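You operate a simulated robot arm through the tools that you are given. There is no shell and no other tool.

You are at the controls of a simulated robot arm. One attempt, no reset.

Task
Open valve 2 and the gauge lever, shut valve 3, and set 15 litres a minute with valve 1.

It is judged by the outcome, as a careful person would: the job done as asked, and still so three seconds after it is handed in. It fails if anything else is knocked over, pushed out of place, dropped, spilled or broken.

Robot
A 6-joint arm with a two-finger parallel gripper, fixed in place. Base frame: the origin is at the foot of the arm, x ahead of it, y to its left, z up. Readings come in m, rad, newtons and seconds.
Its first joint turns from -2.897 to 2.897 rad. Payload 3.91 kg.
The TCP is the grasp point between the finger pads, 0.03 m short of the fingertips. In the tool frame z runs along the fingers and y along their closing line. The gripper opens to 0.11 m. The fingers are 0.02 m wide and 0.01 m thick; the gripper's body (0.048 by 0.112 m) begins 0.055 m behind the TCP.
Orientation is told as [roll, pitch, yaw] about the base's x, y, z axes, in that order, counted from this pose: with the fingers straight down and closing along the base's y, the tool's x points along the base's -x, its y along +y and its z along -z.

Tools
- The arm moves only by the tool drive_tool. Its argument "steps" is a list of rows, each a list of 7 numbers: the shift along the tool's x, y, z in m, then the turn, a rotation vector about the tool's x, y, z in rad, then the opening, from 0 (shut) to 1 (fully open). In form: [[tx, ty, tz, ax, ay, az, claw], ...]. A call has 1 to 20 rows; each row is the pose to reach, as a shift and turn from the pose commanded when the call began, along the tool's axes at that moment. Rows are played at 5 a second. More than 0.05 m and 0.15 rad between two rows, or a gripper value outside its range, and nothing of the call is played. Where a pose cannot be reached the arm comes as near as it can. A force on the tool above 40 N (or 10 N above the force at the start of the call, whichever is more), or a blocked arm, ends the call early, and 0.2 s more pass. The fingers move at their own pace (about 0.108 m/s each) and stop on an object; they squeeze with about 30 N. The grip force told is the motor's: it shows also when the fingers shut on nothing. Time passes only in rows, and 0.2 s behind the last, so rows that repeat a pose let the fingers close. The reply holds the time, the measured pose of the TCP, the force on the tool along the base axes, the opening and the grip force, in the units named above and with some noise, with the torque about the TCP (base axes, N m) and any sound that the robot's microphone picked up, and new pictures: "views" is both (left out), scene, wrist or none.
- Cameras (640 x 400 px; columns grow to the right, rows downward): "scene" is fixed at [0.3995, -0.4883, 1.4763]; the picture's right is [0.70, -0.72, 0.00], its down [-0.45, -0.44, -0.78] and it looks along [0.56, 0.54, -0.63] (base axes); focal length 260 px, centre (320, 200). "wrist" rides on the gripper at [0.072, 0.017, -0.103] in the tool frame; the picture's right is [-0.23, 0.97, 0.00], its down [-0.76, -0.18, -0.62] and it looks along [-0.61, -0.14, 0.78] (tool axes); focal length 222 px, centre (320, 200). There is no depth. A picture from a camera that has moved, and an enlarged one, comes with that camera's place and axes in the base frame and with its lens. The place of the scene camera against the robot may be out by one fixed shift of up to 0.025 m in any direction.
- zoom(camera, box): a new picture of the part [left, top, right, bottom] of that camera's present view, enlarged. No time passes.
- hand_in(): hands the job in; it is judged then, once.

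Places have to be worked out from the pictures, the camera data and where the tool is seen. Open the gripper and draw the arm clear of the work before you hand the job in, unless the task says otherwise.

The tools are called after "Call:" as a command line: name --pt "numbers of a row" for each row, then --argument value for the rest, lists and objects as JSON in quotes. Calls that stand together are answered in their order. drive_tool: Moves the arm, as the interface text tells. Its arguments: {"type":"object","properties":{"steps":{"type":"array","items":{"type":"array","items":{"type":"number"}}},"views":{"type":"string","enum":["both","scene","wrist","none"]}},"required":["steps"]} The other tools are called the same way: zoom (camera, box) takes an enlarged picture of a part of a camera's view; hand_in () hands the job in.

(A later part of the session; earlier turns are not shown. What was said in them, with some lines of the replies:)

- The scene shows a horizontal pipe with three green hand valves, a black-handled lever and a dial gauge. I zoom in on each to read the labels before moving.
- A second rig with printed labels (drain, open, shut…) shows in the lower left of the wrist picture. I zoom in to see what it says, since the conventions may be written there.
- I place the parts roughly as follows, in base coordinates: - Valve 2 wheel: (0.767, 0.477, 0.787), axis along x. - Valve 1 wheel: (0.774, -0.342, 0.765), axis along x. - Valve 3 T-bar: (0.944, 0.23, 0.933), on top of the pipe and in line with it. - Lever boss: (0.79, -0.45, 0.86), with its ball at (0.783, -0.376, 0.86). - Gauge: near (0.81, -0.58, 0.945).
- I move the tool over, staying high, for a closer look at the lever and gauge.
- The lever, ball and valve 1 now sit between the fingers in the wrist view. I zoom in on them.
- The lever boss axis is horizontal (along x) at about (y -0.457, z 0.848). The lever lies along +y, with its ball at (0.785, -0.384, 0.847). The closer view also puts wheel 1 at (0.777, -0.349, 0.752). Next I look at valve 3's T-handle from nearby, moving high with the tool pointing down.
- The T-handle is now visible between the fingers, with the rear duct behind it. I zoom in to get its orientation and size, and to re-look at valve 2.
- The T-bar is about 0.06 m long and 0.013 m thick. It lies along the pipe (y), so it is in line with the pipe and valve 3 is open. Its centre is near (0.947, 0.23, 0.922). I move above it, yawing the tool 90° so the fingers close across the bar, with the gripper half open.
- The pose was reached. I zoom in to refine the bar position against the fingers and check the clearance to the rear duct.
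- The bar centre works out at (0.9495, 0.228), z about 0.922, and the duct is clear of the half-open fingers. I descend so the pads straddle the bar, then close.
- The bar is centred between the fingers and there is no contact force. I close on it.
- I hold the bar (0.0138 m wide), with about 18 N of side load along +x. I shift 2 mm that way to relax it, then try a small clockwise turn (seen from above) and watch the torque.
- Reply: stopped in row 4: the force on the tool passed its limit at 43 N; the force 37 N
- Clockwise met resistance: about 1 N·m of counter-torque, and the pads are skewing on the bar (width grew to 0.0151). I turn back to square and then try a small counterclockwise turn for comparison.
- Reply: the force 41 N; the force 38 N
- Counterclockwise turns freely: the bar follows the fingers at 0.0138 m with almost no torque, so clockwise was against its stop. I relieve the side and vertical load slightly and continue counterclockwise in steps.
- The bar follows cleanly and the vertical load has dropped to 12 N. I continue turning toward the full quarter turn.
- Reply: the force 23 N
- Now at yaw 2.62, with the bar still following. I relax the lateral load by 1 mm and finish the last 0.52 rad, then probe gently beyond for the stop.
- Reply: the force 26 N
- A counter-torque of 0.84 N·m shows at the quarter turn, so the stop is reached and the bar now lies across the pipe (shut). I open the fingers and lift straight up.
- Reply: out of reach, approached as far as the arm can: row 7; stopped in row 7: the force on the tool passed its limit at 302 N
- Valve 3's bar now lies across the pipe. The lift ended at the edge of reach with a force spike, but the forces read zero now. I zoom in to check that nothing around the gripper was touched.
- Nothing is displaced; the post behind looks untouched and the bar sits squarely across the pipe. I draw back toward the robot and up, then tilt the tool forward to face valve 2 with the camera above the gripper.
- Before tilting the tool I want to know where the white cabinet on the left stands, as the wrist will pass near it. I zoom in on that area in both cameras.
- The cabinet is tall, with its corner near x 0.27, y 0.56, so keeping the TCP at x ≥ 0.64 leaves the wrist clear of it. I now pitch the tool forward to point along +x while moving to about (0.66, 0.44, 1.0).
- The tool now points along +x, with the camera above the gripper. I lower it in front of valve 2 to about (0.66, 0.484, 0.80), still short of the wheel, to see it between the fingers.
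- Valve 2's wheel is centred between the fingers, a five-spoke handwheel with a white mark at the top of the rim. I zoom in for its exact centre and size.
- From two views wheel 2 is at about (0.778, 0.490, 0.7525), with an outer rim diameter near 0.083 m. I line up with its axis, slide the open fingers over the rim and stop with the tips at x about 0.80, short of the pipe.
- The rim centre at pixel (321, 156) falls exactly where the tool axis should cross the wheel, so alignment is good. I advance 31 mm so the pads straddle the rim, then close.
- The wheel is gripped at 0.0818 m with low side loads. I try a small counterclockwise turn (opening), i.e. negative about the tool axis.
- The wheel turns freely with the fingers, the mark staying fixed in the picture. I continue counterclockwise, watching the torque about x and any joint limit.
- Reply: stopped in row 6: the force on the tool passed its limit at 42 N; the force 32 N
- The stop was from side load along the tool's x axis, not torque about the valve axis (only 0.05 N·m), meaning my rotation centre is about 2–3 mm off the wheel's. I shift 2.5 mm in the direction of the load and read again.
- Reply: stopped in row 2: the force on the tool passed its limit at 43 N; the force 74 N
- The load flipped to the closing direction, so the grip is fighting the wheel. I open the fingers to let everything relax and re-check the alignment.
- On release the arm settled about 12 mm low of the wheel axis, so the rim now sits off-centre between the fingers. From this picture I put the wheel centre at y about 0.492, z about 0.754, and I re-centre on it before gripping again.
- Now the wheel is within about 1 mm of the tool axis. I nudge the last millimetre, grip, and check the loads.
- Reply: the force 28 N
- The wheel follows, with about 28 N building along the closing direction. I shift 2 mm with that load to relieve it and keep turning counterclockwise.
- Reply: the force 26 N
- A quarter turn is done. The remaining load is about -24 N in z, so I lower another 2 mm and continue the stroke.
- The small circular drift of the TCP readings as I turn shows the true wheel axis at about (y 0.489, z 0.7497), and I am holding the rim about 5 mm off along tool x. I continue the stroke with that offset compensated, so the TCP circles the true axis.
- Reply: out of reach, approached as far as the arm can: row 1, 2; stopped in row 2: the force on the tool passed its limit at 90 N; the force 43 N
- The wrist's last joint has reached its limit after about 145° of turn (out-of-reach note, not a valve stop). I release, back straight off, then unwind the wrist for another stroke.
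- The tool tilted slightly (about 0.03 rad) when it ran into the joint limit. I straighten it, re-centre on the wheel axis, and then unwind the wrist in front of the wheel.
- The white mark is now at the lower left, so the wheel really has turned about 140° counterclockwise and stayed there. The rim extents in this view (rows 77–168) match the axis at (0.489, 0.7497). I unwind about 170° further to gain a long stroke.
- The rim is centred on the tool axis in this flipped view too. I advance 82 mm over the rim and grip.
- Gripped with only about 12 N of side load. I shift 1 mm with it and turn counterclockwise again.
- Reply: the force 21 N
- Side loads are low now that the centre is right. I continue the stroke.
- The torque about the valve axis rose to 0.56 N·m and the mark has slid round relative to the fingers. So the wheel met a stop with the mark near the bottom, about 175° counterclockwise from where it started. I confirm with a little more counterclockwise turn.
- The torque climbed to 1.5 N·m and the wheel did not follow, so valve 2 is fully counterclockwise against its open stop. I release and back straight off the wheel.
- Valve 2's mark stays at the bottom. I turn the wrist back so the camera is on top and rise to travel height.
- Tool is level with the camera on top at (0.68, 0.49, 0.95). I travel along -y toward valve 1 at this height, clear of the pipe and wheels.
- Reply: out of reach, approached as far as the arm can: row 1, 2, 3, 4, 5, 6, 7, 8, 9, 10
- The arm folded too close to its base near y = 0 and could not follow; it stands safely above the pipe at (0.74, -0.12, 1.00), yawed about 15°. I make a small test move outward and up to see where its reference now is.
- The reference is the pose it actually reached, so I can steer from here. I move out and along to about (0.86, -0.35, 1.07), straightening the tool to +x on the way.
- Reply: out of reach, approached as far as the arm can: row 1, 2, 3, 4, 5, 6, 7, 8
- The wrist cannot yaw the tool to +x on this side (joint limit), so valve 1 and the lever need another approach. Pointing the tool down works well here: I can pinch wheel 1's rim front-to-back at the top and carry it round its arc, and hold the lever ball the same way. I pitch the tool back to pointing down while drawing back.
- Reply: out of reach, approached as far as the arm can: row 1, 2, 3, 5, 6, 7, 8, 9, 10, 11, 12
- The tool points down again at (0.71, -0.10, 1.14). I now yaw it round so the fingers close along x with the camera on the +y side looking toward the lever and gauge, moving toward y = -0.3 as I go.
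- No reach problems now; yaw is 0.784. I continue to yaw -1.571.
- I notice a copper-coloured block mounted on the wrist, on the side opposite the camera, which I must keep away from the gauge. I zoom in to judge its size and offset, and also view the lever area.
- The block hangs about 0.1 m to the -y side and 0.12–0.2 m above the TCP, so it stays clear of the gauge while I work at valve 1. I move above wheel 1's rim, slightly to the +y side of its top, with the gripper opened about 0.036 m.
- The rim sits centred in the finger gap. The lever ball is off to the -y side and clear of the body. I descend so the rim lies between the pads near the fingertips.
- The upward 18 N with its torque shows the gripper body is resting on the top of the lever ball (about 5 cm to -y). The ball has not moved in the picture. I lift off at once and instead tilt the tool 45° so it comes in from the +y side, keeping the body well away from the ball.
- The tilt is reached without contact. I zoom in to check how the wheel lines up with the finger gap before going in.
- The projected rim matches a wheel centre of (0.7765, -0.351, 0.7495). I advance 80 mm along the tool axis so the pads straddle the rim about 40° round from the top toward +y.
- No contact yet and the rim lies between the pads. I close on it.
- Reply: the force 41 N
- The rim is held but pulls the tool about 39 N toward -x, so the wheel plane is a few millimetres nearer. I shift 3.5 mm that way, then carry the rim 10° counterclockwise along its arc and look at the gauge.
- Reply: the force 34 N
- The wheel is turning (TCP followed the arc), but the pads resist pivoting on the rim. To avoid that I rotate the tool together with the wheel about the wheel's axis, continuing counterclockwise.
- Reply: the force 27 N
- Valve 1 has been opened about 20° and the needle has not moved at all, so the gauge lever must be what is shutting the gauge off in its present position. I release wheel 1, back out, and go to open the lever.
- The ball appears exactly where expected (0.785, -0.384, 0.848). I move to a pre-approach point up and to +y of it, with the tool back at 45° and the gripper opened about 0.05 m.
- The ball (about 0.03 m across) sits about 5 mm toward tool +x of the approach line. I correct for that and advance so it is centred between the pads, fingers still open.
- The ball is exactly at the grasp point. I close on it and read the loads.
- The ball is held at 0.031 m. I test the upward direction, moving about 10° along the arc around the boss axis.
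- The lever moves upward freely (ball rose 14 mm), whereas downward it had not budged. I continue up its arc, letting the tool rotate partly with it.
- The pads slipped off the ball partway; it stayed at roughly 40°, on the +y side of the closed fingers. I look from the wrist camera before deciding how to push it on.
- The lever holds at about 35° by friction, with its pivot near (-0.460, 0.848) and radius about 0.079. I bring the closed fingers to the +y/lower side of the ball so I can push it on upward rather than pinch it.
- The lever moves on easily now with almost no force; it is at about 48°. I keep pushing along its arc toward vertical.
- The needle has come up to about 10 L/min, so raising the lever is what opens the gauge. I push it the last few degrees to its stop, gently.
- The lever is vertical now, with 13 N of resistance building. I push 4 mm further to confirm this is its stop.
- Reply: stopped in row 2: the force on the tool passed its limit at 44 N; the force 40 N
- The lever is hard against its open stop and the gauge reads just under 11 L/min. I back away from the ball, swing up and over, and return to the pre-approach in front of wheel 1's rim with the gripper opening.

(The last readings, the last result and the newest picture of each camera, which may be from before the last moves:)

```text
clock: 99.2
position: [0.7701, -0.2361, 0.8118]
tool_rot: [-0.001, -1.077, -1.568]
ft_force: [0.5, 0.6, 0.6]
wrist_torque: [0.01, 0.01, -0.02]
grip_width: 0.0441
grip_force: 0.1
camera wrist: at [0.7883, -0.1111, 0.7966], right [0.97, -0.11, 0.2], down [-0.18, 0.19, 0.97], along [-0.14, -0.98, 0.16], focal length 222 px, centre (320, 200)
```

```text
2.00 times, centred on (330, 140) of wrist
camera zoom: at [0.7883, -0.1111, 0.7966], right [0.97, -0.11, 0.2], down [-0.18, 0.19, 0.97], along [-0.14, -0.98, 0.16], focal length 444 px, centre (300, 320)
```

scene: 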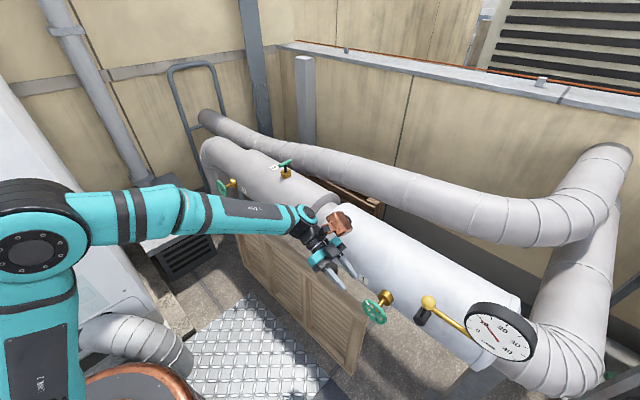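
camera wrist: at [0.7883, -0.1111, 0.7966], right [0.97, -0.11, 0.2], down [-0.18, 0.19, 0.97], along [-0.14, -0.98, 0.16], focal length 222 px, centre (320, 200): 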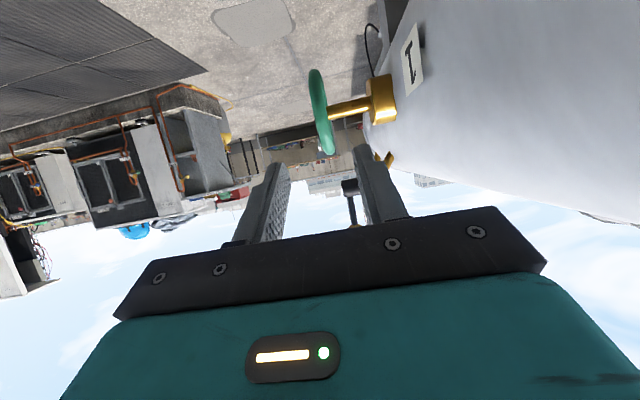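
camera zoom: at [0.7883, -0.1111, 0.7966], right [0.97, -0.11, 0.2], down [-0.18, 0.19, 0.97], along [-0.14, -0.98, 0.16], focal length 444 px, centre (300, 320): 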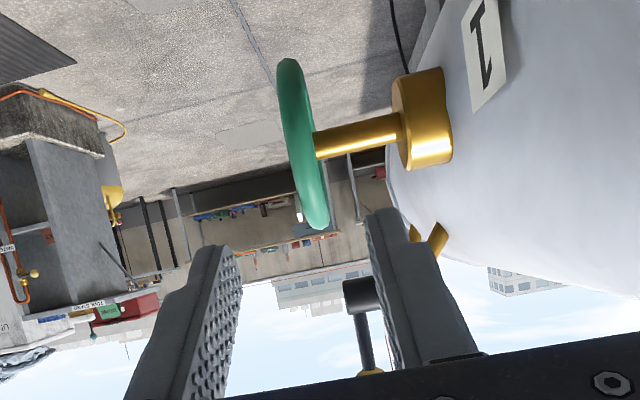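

Lever and gauge hold steady. I advance onto the rim again with the same 62° tilt.

Call:
drive_tool --pt "0.001 0.001 0.025 0 0 0 0.4" --pt "0.002 0.002 0.05 0 0 0 0.4" --pt "0.0037 0.003 0.066 0 0 0 0.4" --pt "0.0037 0.003 0.0764 0 0 0 0.4" --pt "0.0037 0.003 0.0764 0 0 0 0.4" --views "wrist"

Call:
zoom --camera "wrist" --box '[240, 80, 420, 240]'

```text
clock: 100.5
position: [0.7746, -0.3011, 0.7736]
tool_rot: [-0.002, -1.078, -1.568]
ft_force: [0.2, -0.3, -0.1]
wrist_torque: [0.0, 0.02, 0.01]
grip_width: 0.0444
grip_force: 0.0
camera wrist: at [0.7924, -0.1763, 0.7584], right [0.97, -0.11, 0.2], down [-0.18, 0.19, 0.97], along [-0.14, -0.98, 0.16], focal length 222 px, centre (320, 200)
```

wrist: 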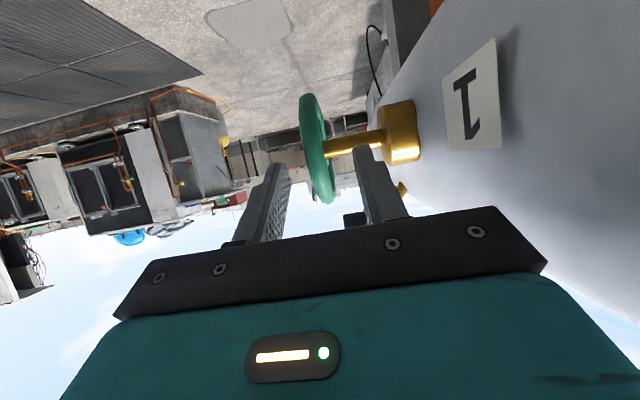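

```text
2.50 times, centred on (330, 160) of wrist
camera zoom: at [0.7924, -0.1763, 0.7584], right [0.97, -0.11, 0.2], down [-0.18, 0.19, 0.97], along [-0.14, -0.98, 0.16], focal length 555 px, centre (295, 300)
```

zoom: 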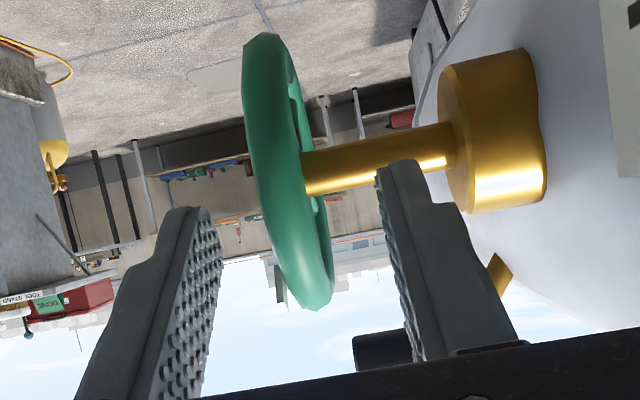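

Rim is between the pads with no contact. I close on it, 1.5 mm nearer in x where the wheel plane lies.

Call:
drive_tool --pt "0 -0.0015 0 0 0 0 0.4" --pt "0 -0.0015 0 0 0 0 0" --pt "0 -0.0015 0 0 0 0 0" --pt "0 -0.0015 0 0 0 0 0" --views "scene"

Call:
zoom --camera "scene" --box '[460, 290, 540, 370]'

```text
clock: 101.5
position: [0.7741, -0.301, 0.7739]
tool_rot: [-0.003, -1.076, -1.568]
ft_force: [11.6, -3.7, 1.1]
wrist_torque: [-0.11, -0.37, 0.03]
grip_width: 0.0138
grip_force: 44.7
```

scene: 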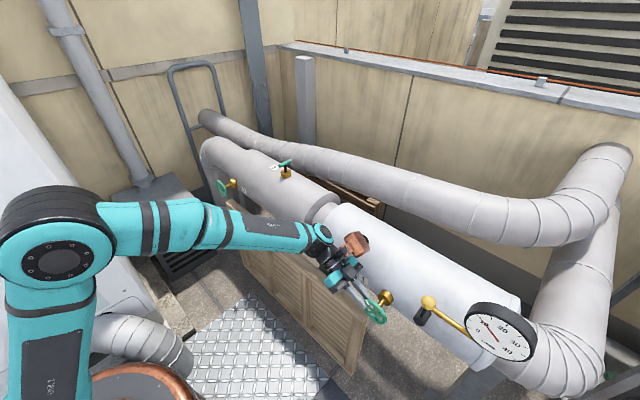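

```text
5.00 times, centred on (500, 330) of scene
camera zoom: at [0.3995, -0.4883, 1.4763], right [0.7, -0.72, 0.0], down [-0.45, -0.44, -0.78], along [0.56, 0.54, -0.63], focal length 1299 px, centre (-580, -450)
```

zoom: 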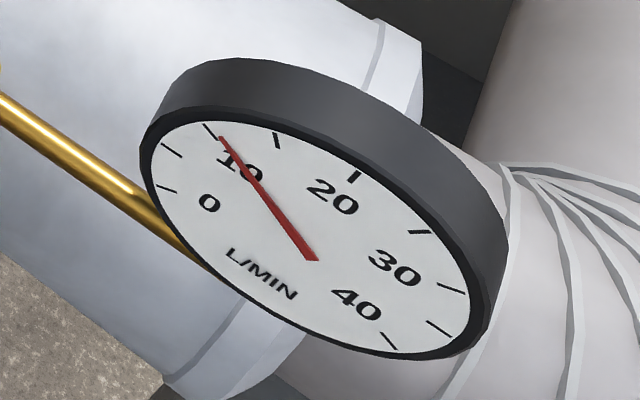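

Gripped with low load; the gauge reads about 10.6 (ticks every 5, the 15 tick being the next one). I turn wheel 1 another 0.1 rad counterclockwise about its axis and read again.

Call:
drive_tool --pt "0.0014 0.0005 0.0001 0 -0.025 0 0" --pt "0.0028 0.0005 0.0002 0 -0.05 0 0" --pt "0.0042 0.0005 0.0003 0 -0.075 0 0" --pt "0.0055 0.0005 0.0005 0 -0.1 0 0" --views "scene"

Call:
zoom --camera "scene" --box '[460, 290, 540, 370]'

```text
clock: 102.5
position: [0.775, -0.2981, 0.7679]
tool_rot: [-0.007, -1.176, -1.564]
ft_force: [13.5, -7.4, 3.4]
wrist_torque: [-0.29, -0.29, 0.1]
grip_width: 0.014
grip_force: 44.5
```

scene: 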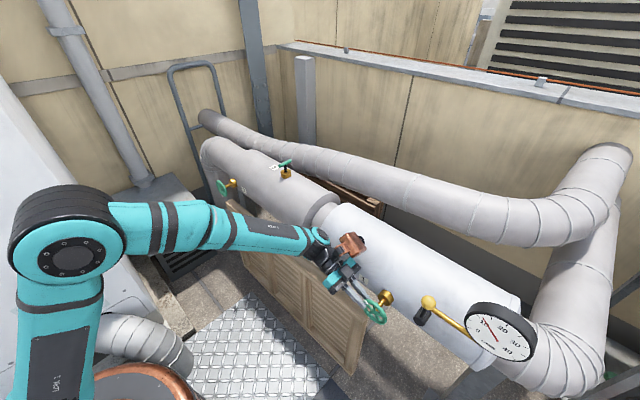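

```text
5.00 times, centred on (500, 330) of scene
camera zoom: at [0.3995, -0.4883, 1.4763], right [0.7, -0.72, 0.0], down [-0.45, -0.44, -0.78], along [0.56, 0.54, -0.63], focal length 1299 px, centre (-580, -450)
```

zoom: 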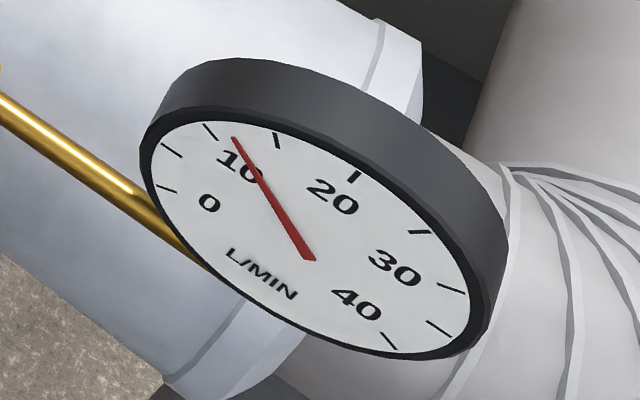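

Now about 11.7. That is roughly 1.1 L/min per 0.1 rad, so I need about 0.3 rad more. I turn 0.2 rad and re-read.

Call:
drive_tool --pt "0.0028 0.0005 0.0002 0 -0.05 0 0" --pt "0.0055 0.001 0.0005 0 -0.1 0 0" --pt "0.0083 0.001 0.001 0 -0.15 0 0" --pt "0.011 0.001 0.0016 0 -0.2 0 0" --views "scene"

Call:
zoom --camera "scene" --box '[460, 290, 540, 370]'

```text
clock: 103.5
position: [0.773, -0.2959, 0.7573]
tool_rot: [-0.005, -1.378, -1.563]
ft_force: [-12.0, 0.4, 7.0]
wrist_torque: [-0.34, 0.07, -0.39]
grip_width: 0.0138
grip_force: 45.2
```

scene: 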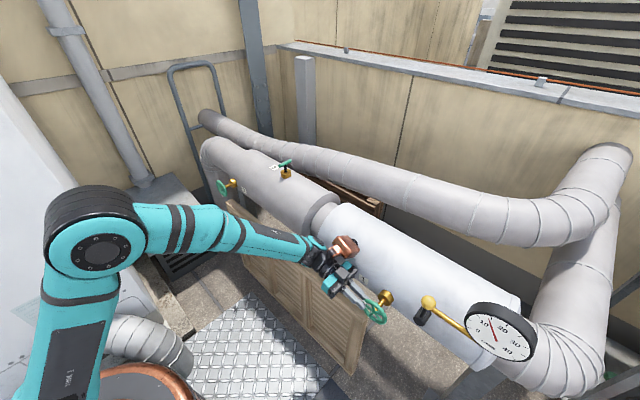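

```text
5.00 times, centred on (500, 330) of scene
camera zoom: at [0.3995, -0.4883, 1.4763], right [0.7, -0.72, 0.0], down [-0.45, -0.44, -0.78], along [0.56, 0.54, -0.63], focal length 1299 px, centre (-580, -450)
```

zoom: 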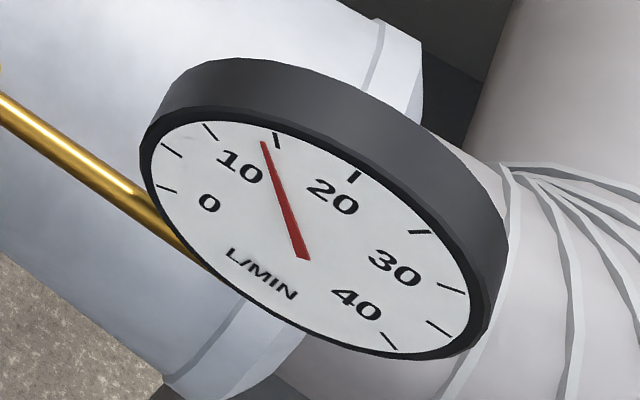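

About 13.9 now. I zoom in tighter on the dial for a precise comparison with the 15 tick.

Call:
zoom --camera "scene" --box '[475, 305, 525, 345]'

```text
10.00 times, centred on (500, 325) of scene
camera zoom: at [0.3995, -0.4883, 1.4763], right [0.7, -0.72, 0.0], down [-0.45, -0.44, -0.78], along [0.56, 0.54, -0.63], focal length 2598 px, centre (-1480, -1050)
```

zoom: 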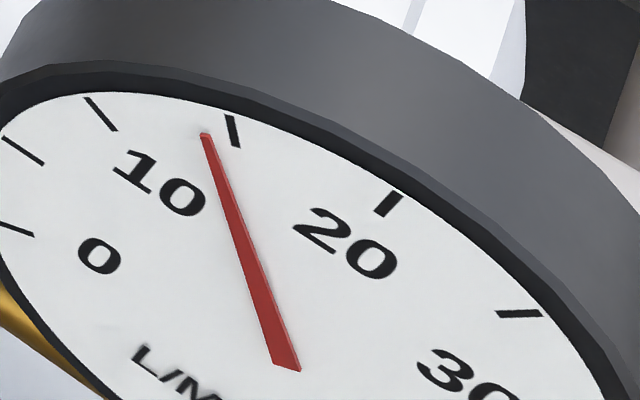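

Using the dial geometry (opposite ticks meet at the dial centre, with 30° per 5 L/min), the needle now reads about 14.1. It gains about 1.2 L/min per 0.1 rad, so I turn another 0.075 rad.

Call:
drive_tool --pt "0.0014 -0.0005 0.0001 0 -0.025 0 0" --pt "0.0028 -0.001 0.0002 0 -0.05 0 0" --pt "0.0042 -0.001 0.0003 0 -0.075 0 0" --pt "0.0042 -0.001 0.0003 0 -0.075 0 0" --views "scene"

Call:
zoom --camera "scene" --box '[475, 305, 525, 345]'

Call:
zoom --camera "scene" --box '[460, 290, 540, 370]'

```text
clock: 104.5
position: [0.7739, -0.2961, 0.754]
tool_rot: [-0.007, -1.45, -1.562]
ft_force: [-7.7, -6.0, -1.6]
wrist_torque: [0.13, -0.21, -0.29]
grip_width: 0.0138
grip_force: 45.2
```

scene: 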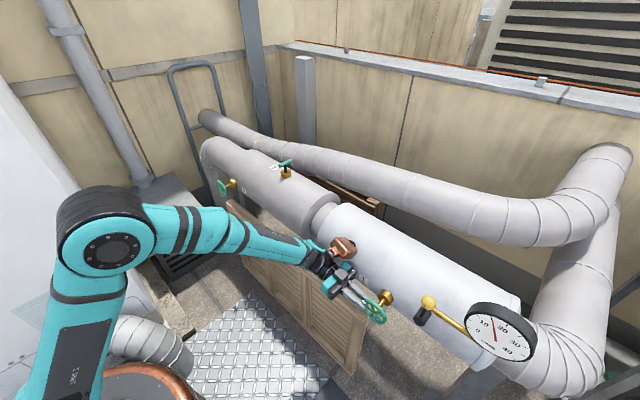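

```text
10.00 times, centred on (500, 325) of scene
camera zoom: at [0.3995, -0.4883, 1.4763], right [0.7, -0.72, 0.0], down [-0.45, -0.44, -0.78], along [0.56, 0.54, -0.63], focal length 2598 px, centre (-1480, -1050)
```

zoom: 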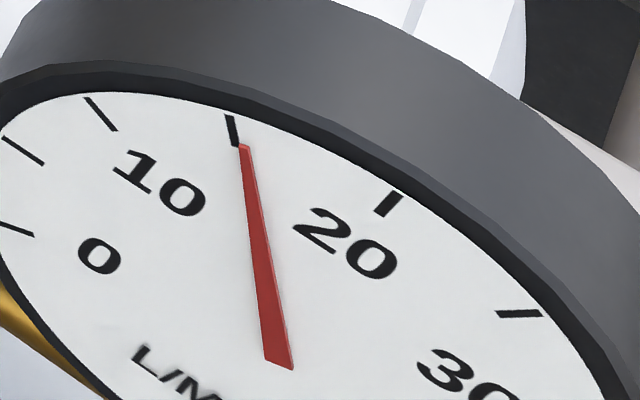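

```text
5.00 times, centred on (500, 330) of scene
camera zoom: at [0.3995, -0.4883, 1.4763], right [0.7, -0.72, 0.0], down [-0.45, -0.44, -0.78], along [0.56, 0.54, -0.63], focal length 1299 px, centre (-580, -450)
```

zoom: 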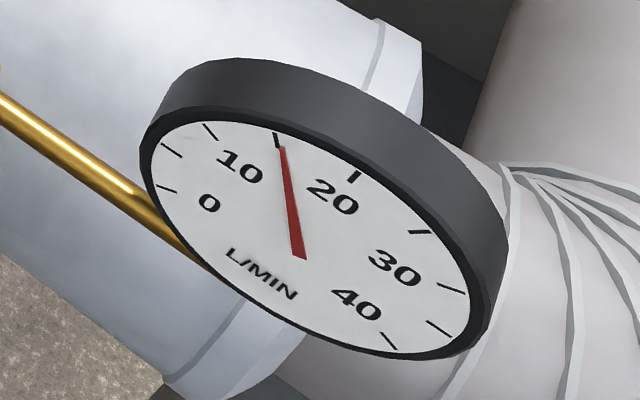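

The needle is now just past the tick, about 15.4. I ease it back by about 0.035 rad.

Call:
drive_tool --pt "-0.001 0 0 0 0.018 0 0" --pt "-0.002 0 -0.0001 0 0.036 0 0" --pt "-0.002 0 -0.0001 0 0.036 0 0" --views "scene"

Call:
zoom --camera "scene" --box '[475, 305, 525, 345]'

```text
clock: 105.2
position: [0.7738, -0.2954, 0.7558]
tool_rot: [-0.006, -1.415, -1.563]
ft_force: [1.8, -13.2, 3.8]
wrist_torque: [-0.29, -0.03, -0.04]
grip_width: 0.0141
grip_force: 44.8
```

scene: 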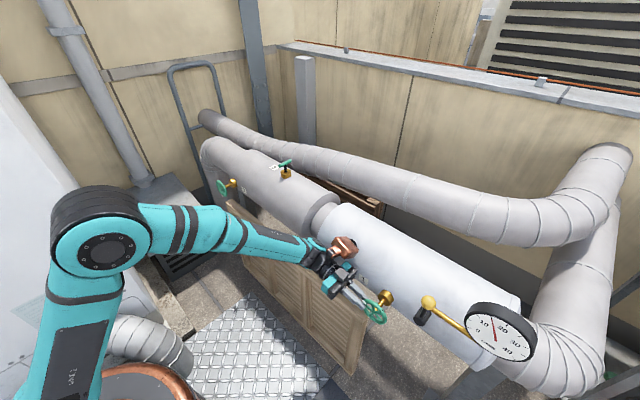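

```text
10.00 times, centred on (500, 325) of scene
camera zoom: at [0.3995, -0.4883, 1.4763], right [0.7, -0.72, 0.0], down [-0.45, -0.44, -0.78], along [0.56, 0.54, -0.63], focal length 2598 px, centre (-1480, -1050)
```

zoom: 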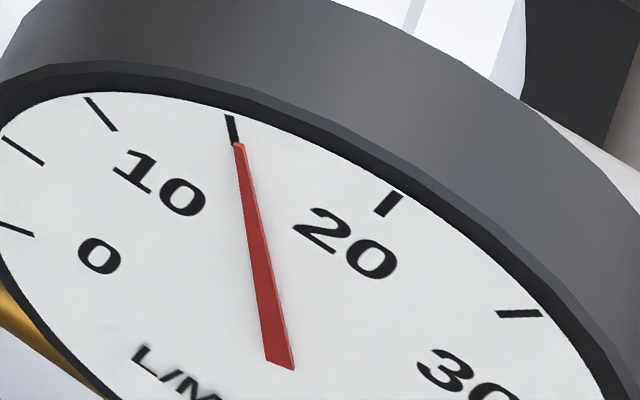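

The needle now touches the tick from the right, about 15.2. I ease back another 0.02 rad and then release to see the settled reading.

Call:
drive_tool --pt "-0.0006 0 0 0 0.011 0 0" --pt "-0.0012 0 0 0 0.022 0 0" --pt "-0.0012 0 0 0 0.022 0 0" --views "scene"

Call:
zoom --camera "scene" --box '[475, 305, 525, 345]'

```text
clock: 106.0
position: [0.7732, -0.2965, 0.7566]
tool_rot: [-0.004, -1.392, -1.565]
ft_force: [11.4, -16.9, 6.0]
wrist_torque: [-0.37, -0.2, 0.21]
grip_width: 0.0138
grip_force: 44.9
```

scene: 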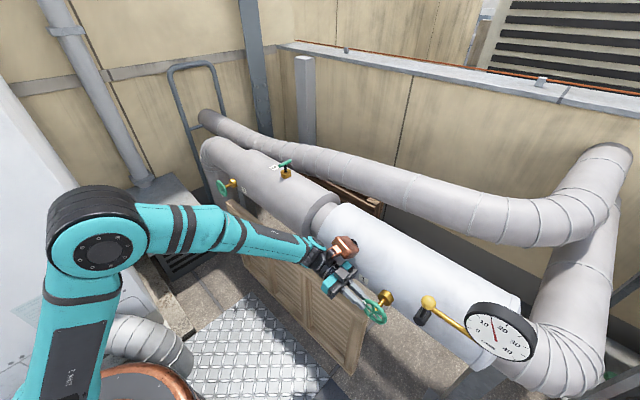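

```text
10.00 times, centred on (500, 325) of scene
camera zoom: at [0.3995, -0.4883, 1.4763], right [0.7, -0.72, 0.0], down [-0.45, -0.44, -0.78], along [0.56, 0.54, -0.63], focal length 2598 px, centre (-1480, -1050)
```

zoom: 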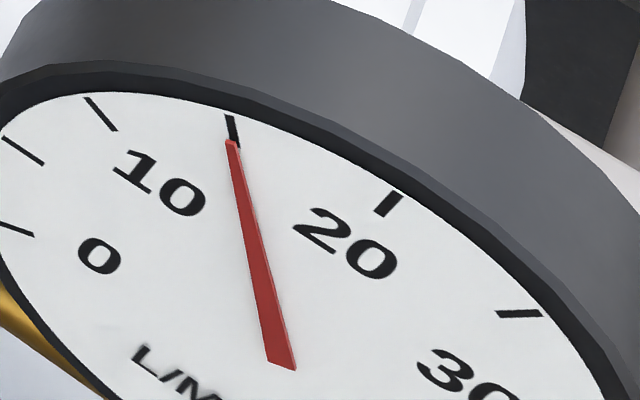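

The needle lies right on the 15 tick. I relax the residual radial and side load by about a millimetre, then open the fingers and watch the needle.

Call:
drive_tool --pt "-0.0002 0.001 0.0012 0 0 0 0" --pt "-0.0002 0.001 0.0012 0 0 0 0" --views "scene"

Call:
zoom --camera "scene" --box '[475, 305, 525, 345]'

```text
clock: 106.7
position: [0.7744, -0.2965, 0.7577]
tool_rot: [-0.007, -1.393, -1.563]
ft_force: [-6.7, 4.2, 8.3]
wrist_torque: [-0.37, -0.1, -0.33]
grip_width: 0.0139
grip_force: 45.2
```

scene: 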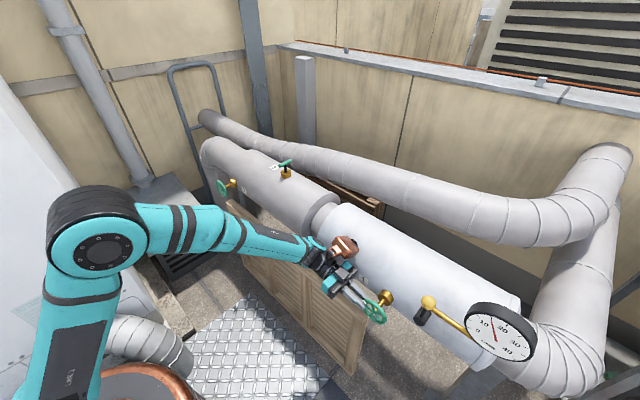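

```text
10.00 times, centred on (500, 325) of scene
camera zoom: at [0.3995, -0.4883, 1.4763], right [0.7, -0.72, 0.0], down [-0.45, -0.44, -0.78], along [0.56, 0.54, -0.63], focal length 2598 px, centre (-1480, -1050)
```

zoom: 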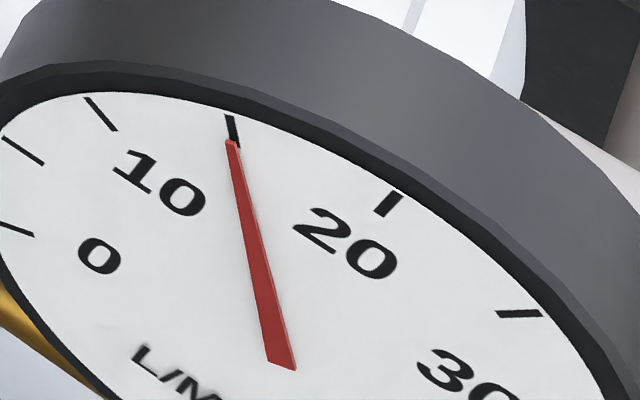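

Loads are small and the needle is still on 15. I open the fingers in place and check.

Call:
drive_tool --pt "0 0 0 0 0 0 0.25" --pt "0 0 0 0 0 0 0.4" --pt "0 0 0 0 0 0 0.4" --views "both"

Call:
zoom --camera "scene" --box '[475, 305, 525, 345]'

```text
clock: 107.5
position: [0.7743, -0.2963, 0.7567]
tool_rot: [-0.007, -1.396, -1.563]
ft_force: [0.4, 0.2, -0.9]
wrist_torque: [-0.02, 0.01, -0.01]
grip_width: 0.0441
grip_force: 0.2
camera wrist: at [0.7917, -0.1832, 0.7032], right [0.97, -0.04, 0.22], down [-0.18, 0.48, 0.86], along [-0.14, -0.88, 0.46], focal length 222 px, centre (320, 200)
```

scene: 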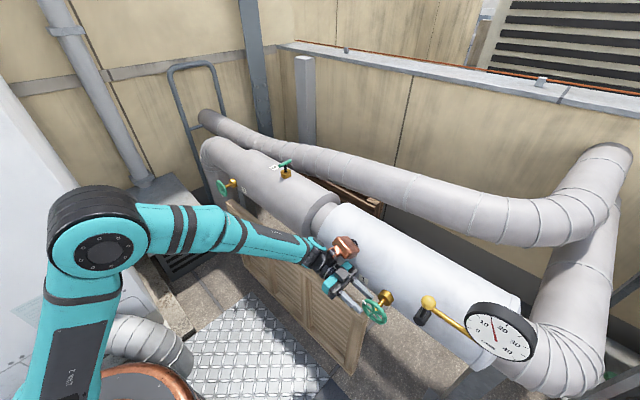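
wrist: 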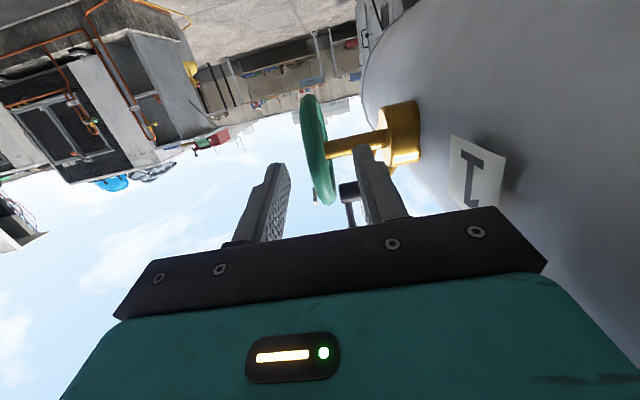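

```text
10.00 times, centred on (500, 325) of scene
camera zoom: at [0.3995, -0.4883, 1.4763], right [0.7, -0.72, 0.0], down [-0.45, -0.44, -0.78], along [0.56, 0.54, -0.63], focal length 2598 px, centre (-1480, -1050)
```

zoom: 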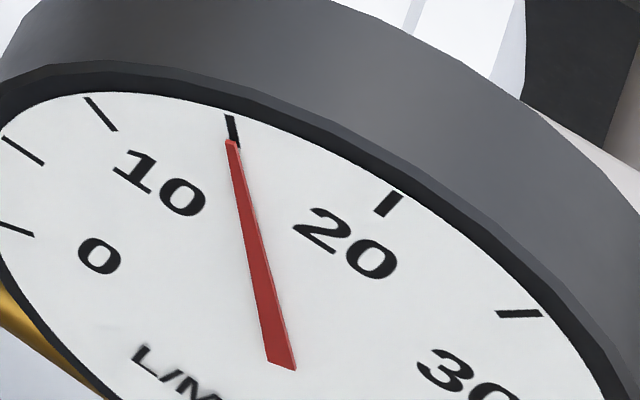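

The reading holds at 15 after release. I withdraw diagonally up and toward +y, clear of the wheel and the wooden shutter.

Call:
drive_tool --pt "-0.006 0 -0.0224 0 0 0 0.4" --pt "-0.0168 0 -0.045 0 0 0 0.4" --pt "-0.03 0 -0.067 0 0 0 0.4" --pt "-0.045 0 -0.09 0 0 0 0.4" --pt "-0.06 0 -0.112 0 0 0 0.4" --pt "-0.1 -0.01 -0.12 0 0 0 0.4" --pt "-0.14 -0.03 -0.125 0 0 0 0.4" --views "scene"

```text
clock: 109.0
position: [0.7436, -0.1991, 0.9152]
tool_rot: [-0.018, -1.396, -1.551]
ft_force: [-0.4, 0.9, -0.5]
wrist_torque: [-0.09, -0.03, -0.06]
grip_width: 0.044
grip_force: 0.1
```

scene: 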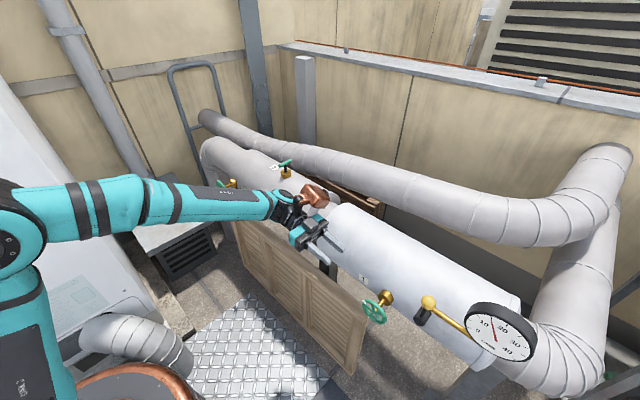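

Clear of everything. I bring the tool back upright (pointing down) while rising and drawing back toward the robot, gripper open.

Call:
drive_tool --pt "-0.015 -0.009 -0.003 0 0.126 0 1" --pt "-0.03 -0.018 -0.006 0 0.253 0 1" --pt "-0.045 -0.027 -0.009 0 0.379 0 1" --pt "-0.06 -0.036 -0.012 0 0.506 0 1" --pt "-0.075 -0.045 -0.015 0 0.632 0 1" --pt "-0.09 -0.054 -0.018 0 0.758 0 1" --pt "-0.105 -0.063 -0.021 0 0.885 0 1" --pt "-0.12 -0.072 -0.024 0 1.011 0 1" --pt "-0.135 -0.081 -0.027 0 1.138 0 1" --pt "-0.15 -0.09 -0.03 0 1.264 0 1" --pt "-0.167 -0.1 -0.03 0 1.39 0 1" --views "both"

Call:
zoom --camera "scene" --box '[460, 290, 540, 370]'

Call:
zoom --camera "scene" --box '[340, 260, 460, 350]'

```text
clock: 111.5
position: [0.6451, -0.1975, 1.0867]
tool_rot: [-0.002, -0.002, -1.569]
ft_force: [0.1, -0.7, -0.7]
wrist_torque: [-0.03, -0.03, 0.01]
grip_width: 0.1096
grip_force: 0.1
camera wrist: at [0.6633, -0.1255, 1.1903], right [0.97, -0.22, 0.0], down [-0.18, -0.76, 0.63], along [-0.14, -0.61, -0.78], focal length 222 px, centre (320, 200)
```

scene: 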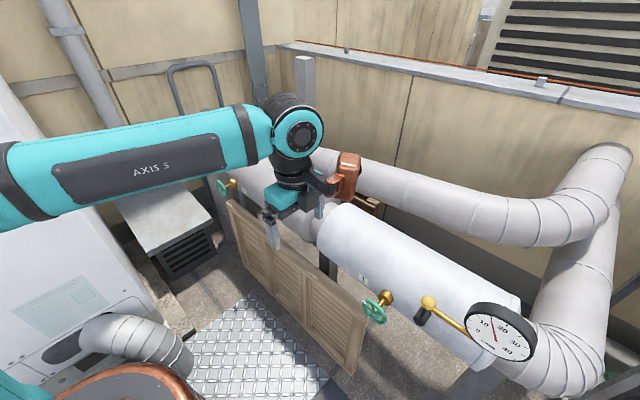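
wrist: 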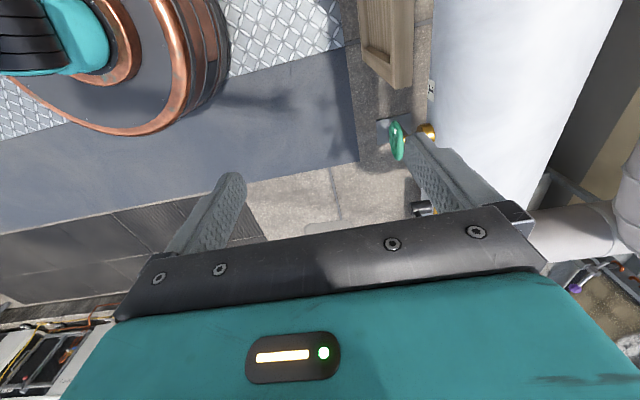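

```text
5.00 times, centred on (500, 330) of scene
camera zoom: at [0.3995, -0.4883, 1.4763], right [0.7, -0.72, 0.0], down [-0.45, -0.44, -0.78], along [0.56, 0.54, -0.63], focal length 1299 px, centre (-580, -450)
```

zoom: 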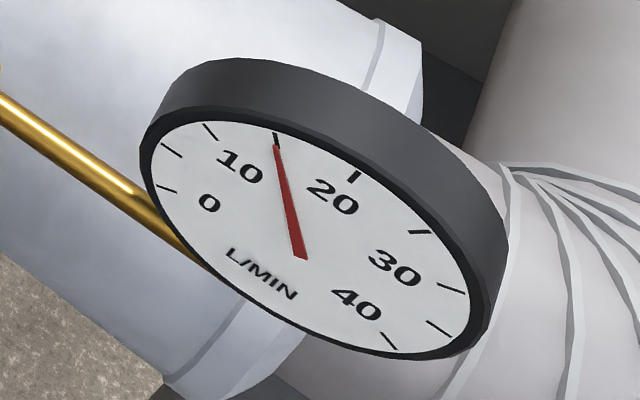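

```text
4.44 times, centred on (400, 305) of scene
camera zoom: at [0.3995, -0.4883, 1.4763], right [0.7, -0.72, 0.0], down [-0.45, -0.44, -0.78], along [0.56, 0.54, -0.63], focal length 1155 px, centre (-36, -267)
```

zoom: 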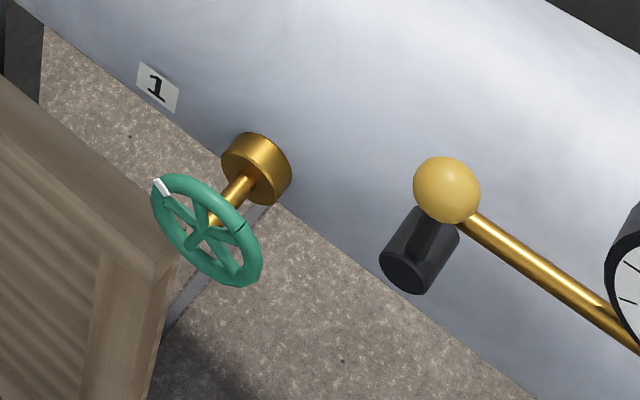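

Gauge on 15, lever vertical, arm clear. I draw back a little more so I can check valves 2 and 3 in the scene view before handing in.

Call:
drive_tool --pt "0 -0.03 -0.03 0 0 0 1" --pt "0 -0.06 -0.06 0 0 0 1" --pt "-0.02 -0.09 -0.09 0 0 0 1" --pt "-0.05 -0.11 -0.11 0 0 0 1" --pt "-0.05 -0.11 -0.11 0 0 0 1" --views "both"

Call:
zoom --camera "scene" --box '[190, 120, 350, 240]'

Call:
zoom --camera "scene" --box '[475, 305, 525, 345]'

```text
clock: 112.7
position: [0.5347, -0.2509, 1.1966]
tool_rot: [0.0, -0.004, -1.568]
ft_force: [-0.6, -0.2, -0.8]
wrist_torque: [-0.03, -0.02, 0.01]
grip_width: 0.1098
grip_force: 0.1
camera wrist: at [0.5526, -0.1777, 1.299], right [0.97, -0.23, 0.0], down [-0.18, -0.76, 0.63], along [-0.14, -0.61, -0.78], focal length 222 px, centre (320, 200)
```

scene: 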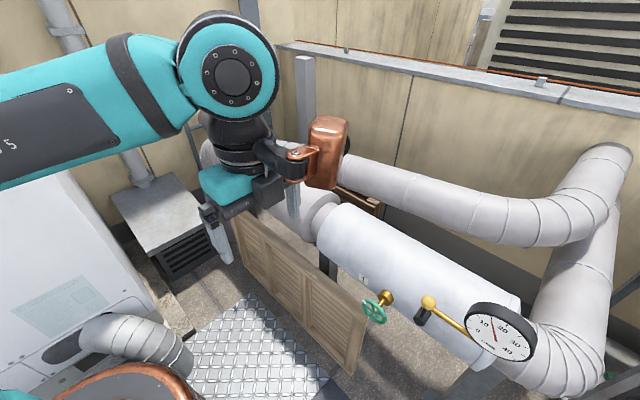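
wrist: 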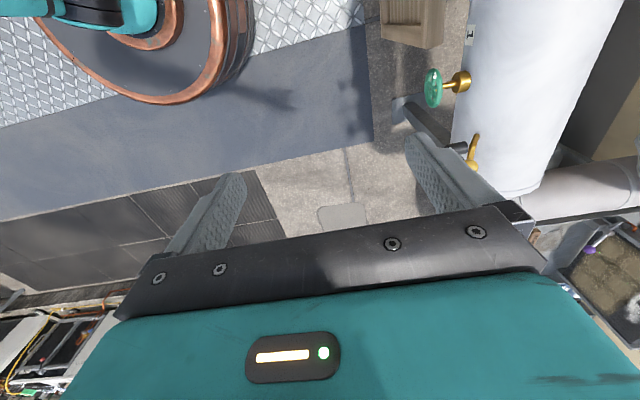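

```text
3.33 times, centred on (270, 180) of scene
camera zoom: at [0.3995, -0.4883, 1.4763], right [0.7, -0.72, 0.0], down [-0.45, -0.44, -0.78], along [0.56, 0.54, -0.63], focal length 866 px, centre (487, 267)
```

zoom: 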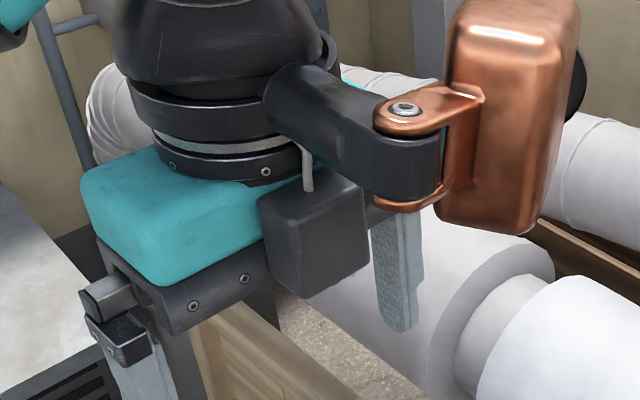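

```text
10.00 times, centred on (500, 325) of scene
camera zoom: at [0.3995, -0.4883, 1.4763], right [0.7, -0.72, 0.0], down [-0.45, -0.44, -0.78], along [0.56, 0.54, -0.63], focal length 2598 px, centre (-1480, -1050)
```

zoom: 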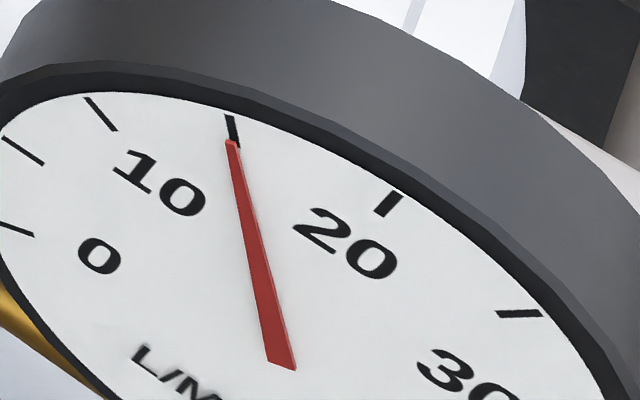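

The arm hides valves 2 and 3 from the scene camera here, so I move it to the left, staying high, for a last check.

Call:
drive_tool --pt "0.04 0 -0.01 0 0 0 1" --pt "0.08 0 -0.02 0 0 0 1" --pt "0.12 0 -0.03 0 0 0 1" --pt "0.16 0 -0.04 0 0 0 1" --pt "0.2 0 -0.04 0 0 0 1" --pt "0.24 0 -0.04 0 0 0 1" --pt "0.28 0 -0.04 0 0 0 1" --pt "0.32 0 -0.04 0 0 0 1" --pt "0.36 0 -0.04 0 0 0 1" --pt "0.4 0 -0.04 0 0 0 1" --pt "0.44 0 -0.04 0 0 0 1" --views "scene"

Call:
zoom --camera "scene" --box '[190, 120, 350, 240]'

Call:
zoom --camera "scene" --box '[360, 260, 560, 380]'

```text
clock: 115.0
position: [0.5345, 0.1918, 1.2344]
tool_rot: [-0.001, -0.004, -1.571]
ft_force: [0.2, -0.1, -0.4]
wrist_torque: [0.0, -0.05, 0.0]
grip_width: 0.1099
grip_force: 0.0
```

scene: 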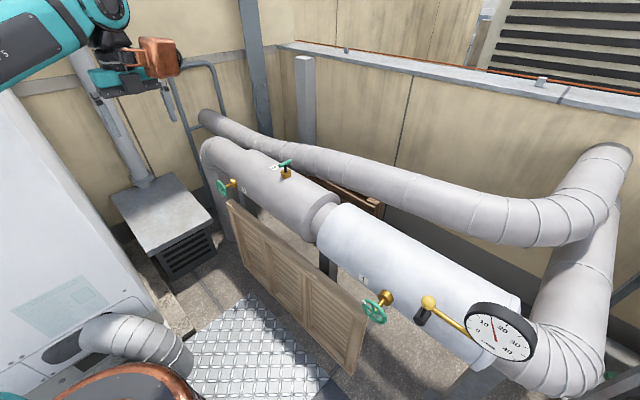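

```text
3.33 times, centred on (270, 180) of scene
camera zoom: at [0.3995, -0.4883, 1.4763], right [0.7, -0.72, 0.0], down [-0.45, -0.44, -0.78], along [0.56, 0.54, -0.63], focal length 866 px, centre (487, 267)
```

zoom: 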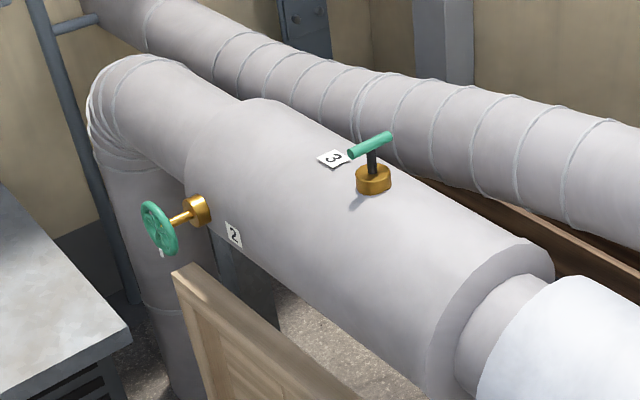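

```text
3.20 times, centred on (460, 320) of scene
camera zoom: at [0.3995, -0.4883, 1.4763], right [0.7, -0.72, 0.0], down [-0.45, -0.44, -0.78], along [0.56, 0.54, -0.63], focal length 831 px, centre (-128, -184)
```

zoom: 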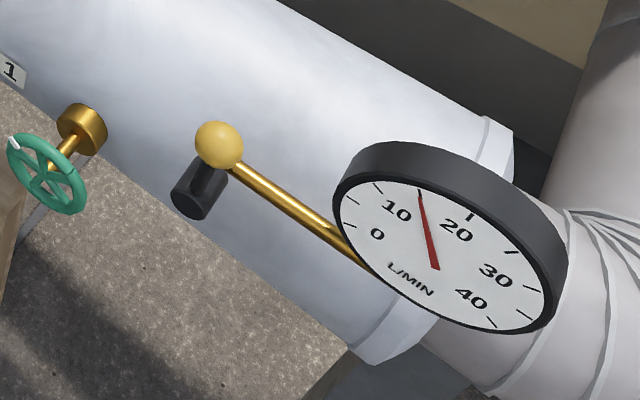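

The final view shows valve 2 turned to its open stop (mark at the bottom), valve 3's bar across the pipe, and the lever up against its open stop. The gauge sits steady on 15 L/min, nothing is disturbed, and the arm is clear with the gripper open. I hand the job in.

Call:
hand_in

```text
The job is handed in.
```

The job is handed in, with everything set as you asked. The arm is clear of the work and the gripper is open.

- **Valve 2:** open. I turned it counterclockwise about 175°, until it stopped.
- **Valve 3:** shut. The T-handle is a quarter turn from where it started, across the pipe and against its stop. It only turned counterclockwise.
- **Gauge lever:** open. It is raised to vertical, against its stop. The needle read zero until the lever went up.
- **Valve 1:** set to 15 litres a minute. The needle sat on the 15 mark when I let go and had not moved about 8 seconds later. I read it from the scene camera picture, so allow a few tenths of a litre.

There were two incidents. Lifting away from valve 3, the arm reached the end of its travel and the force spiked to about 300 N. I saw nothing displaced in the pictures afterwards. Earlier at valve 1, the gripper body rested lightly on the lever's ball, about 18 N. The lever did not move, and I lifted off straight away.
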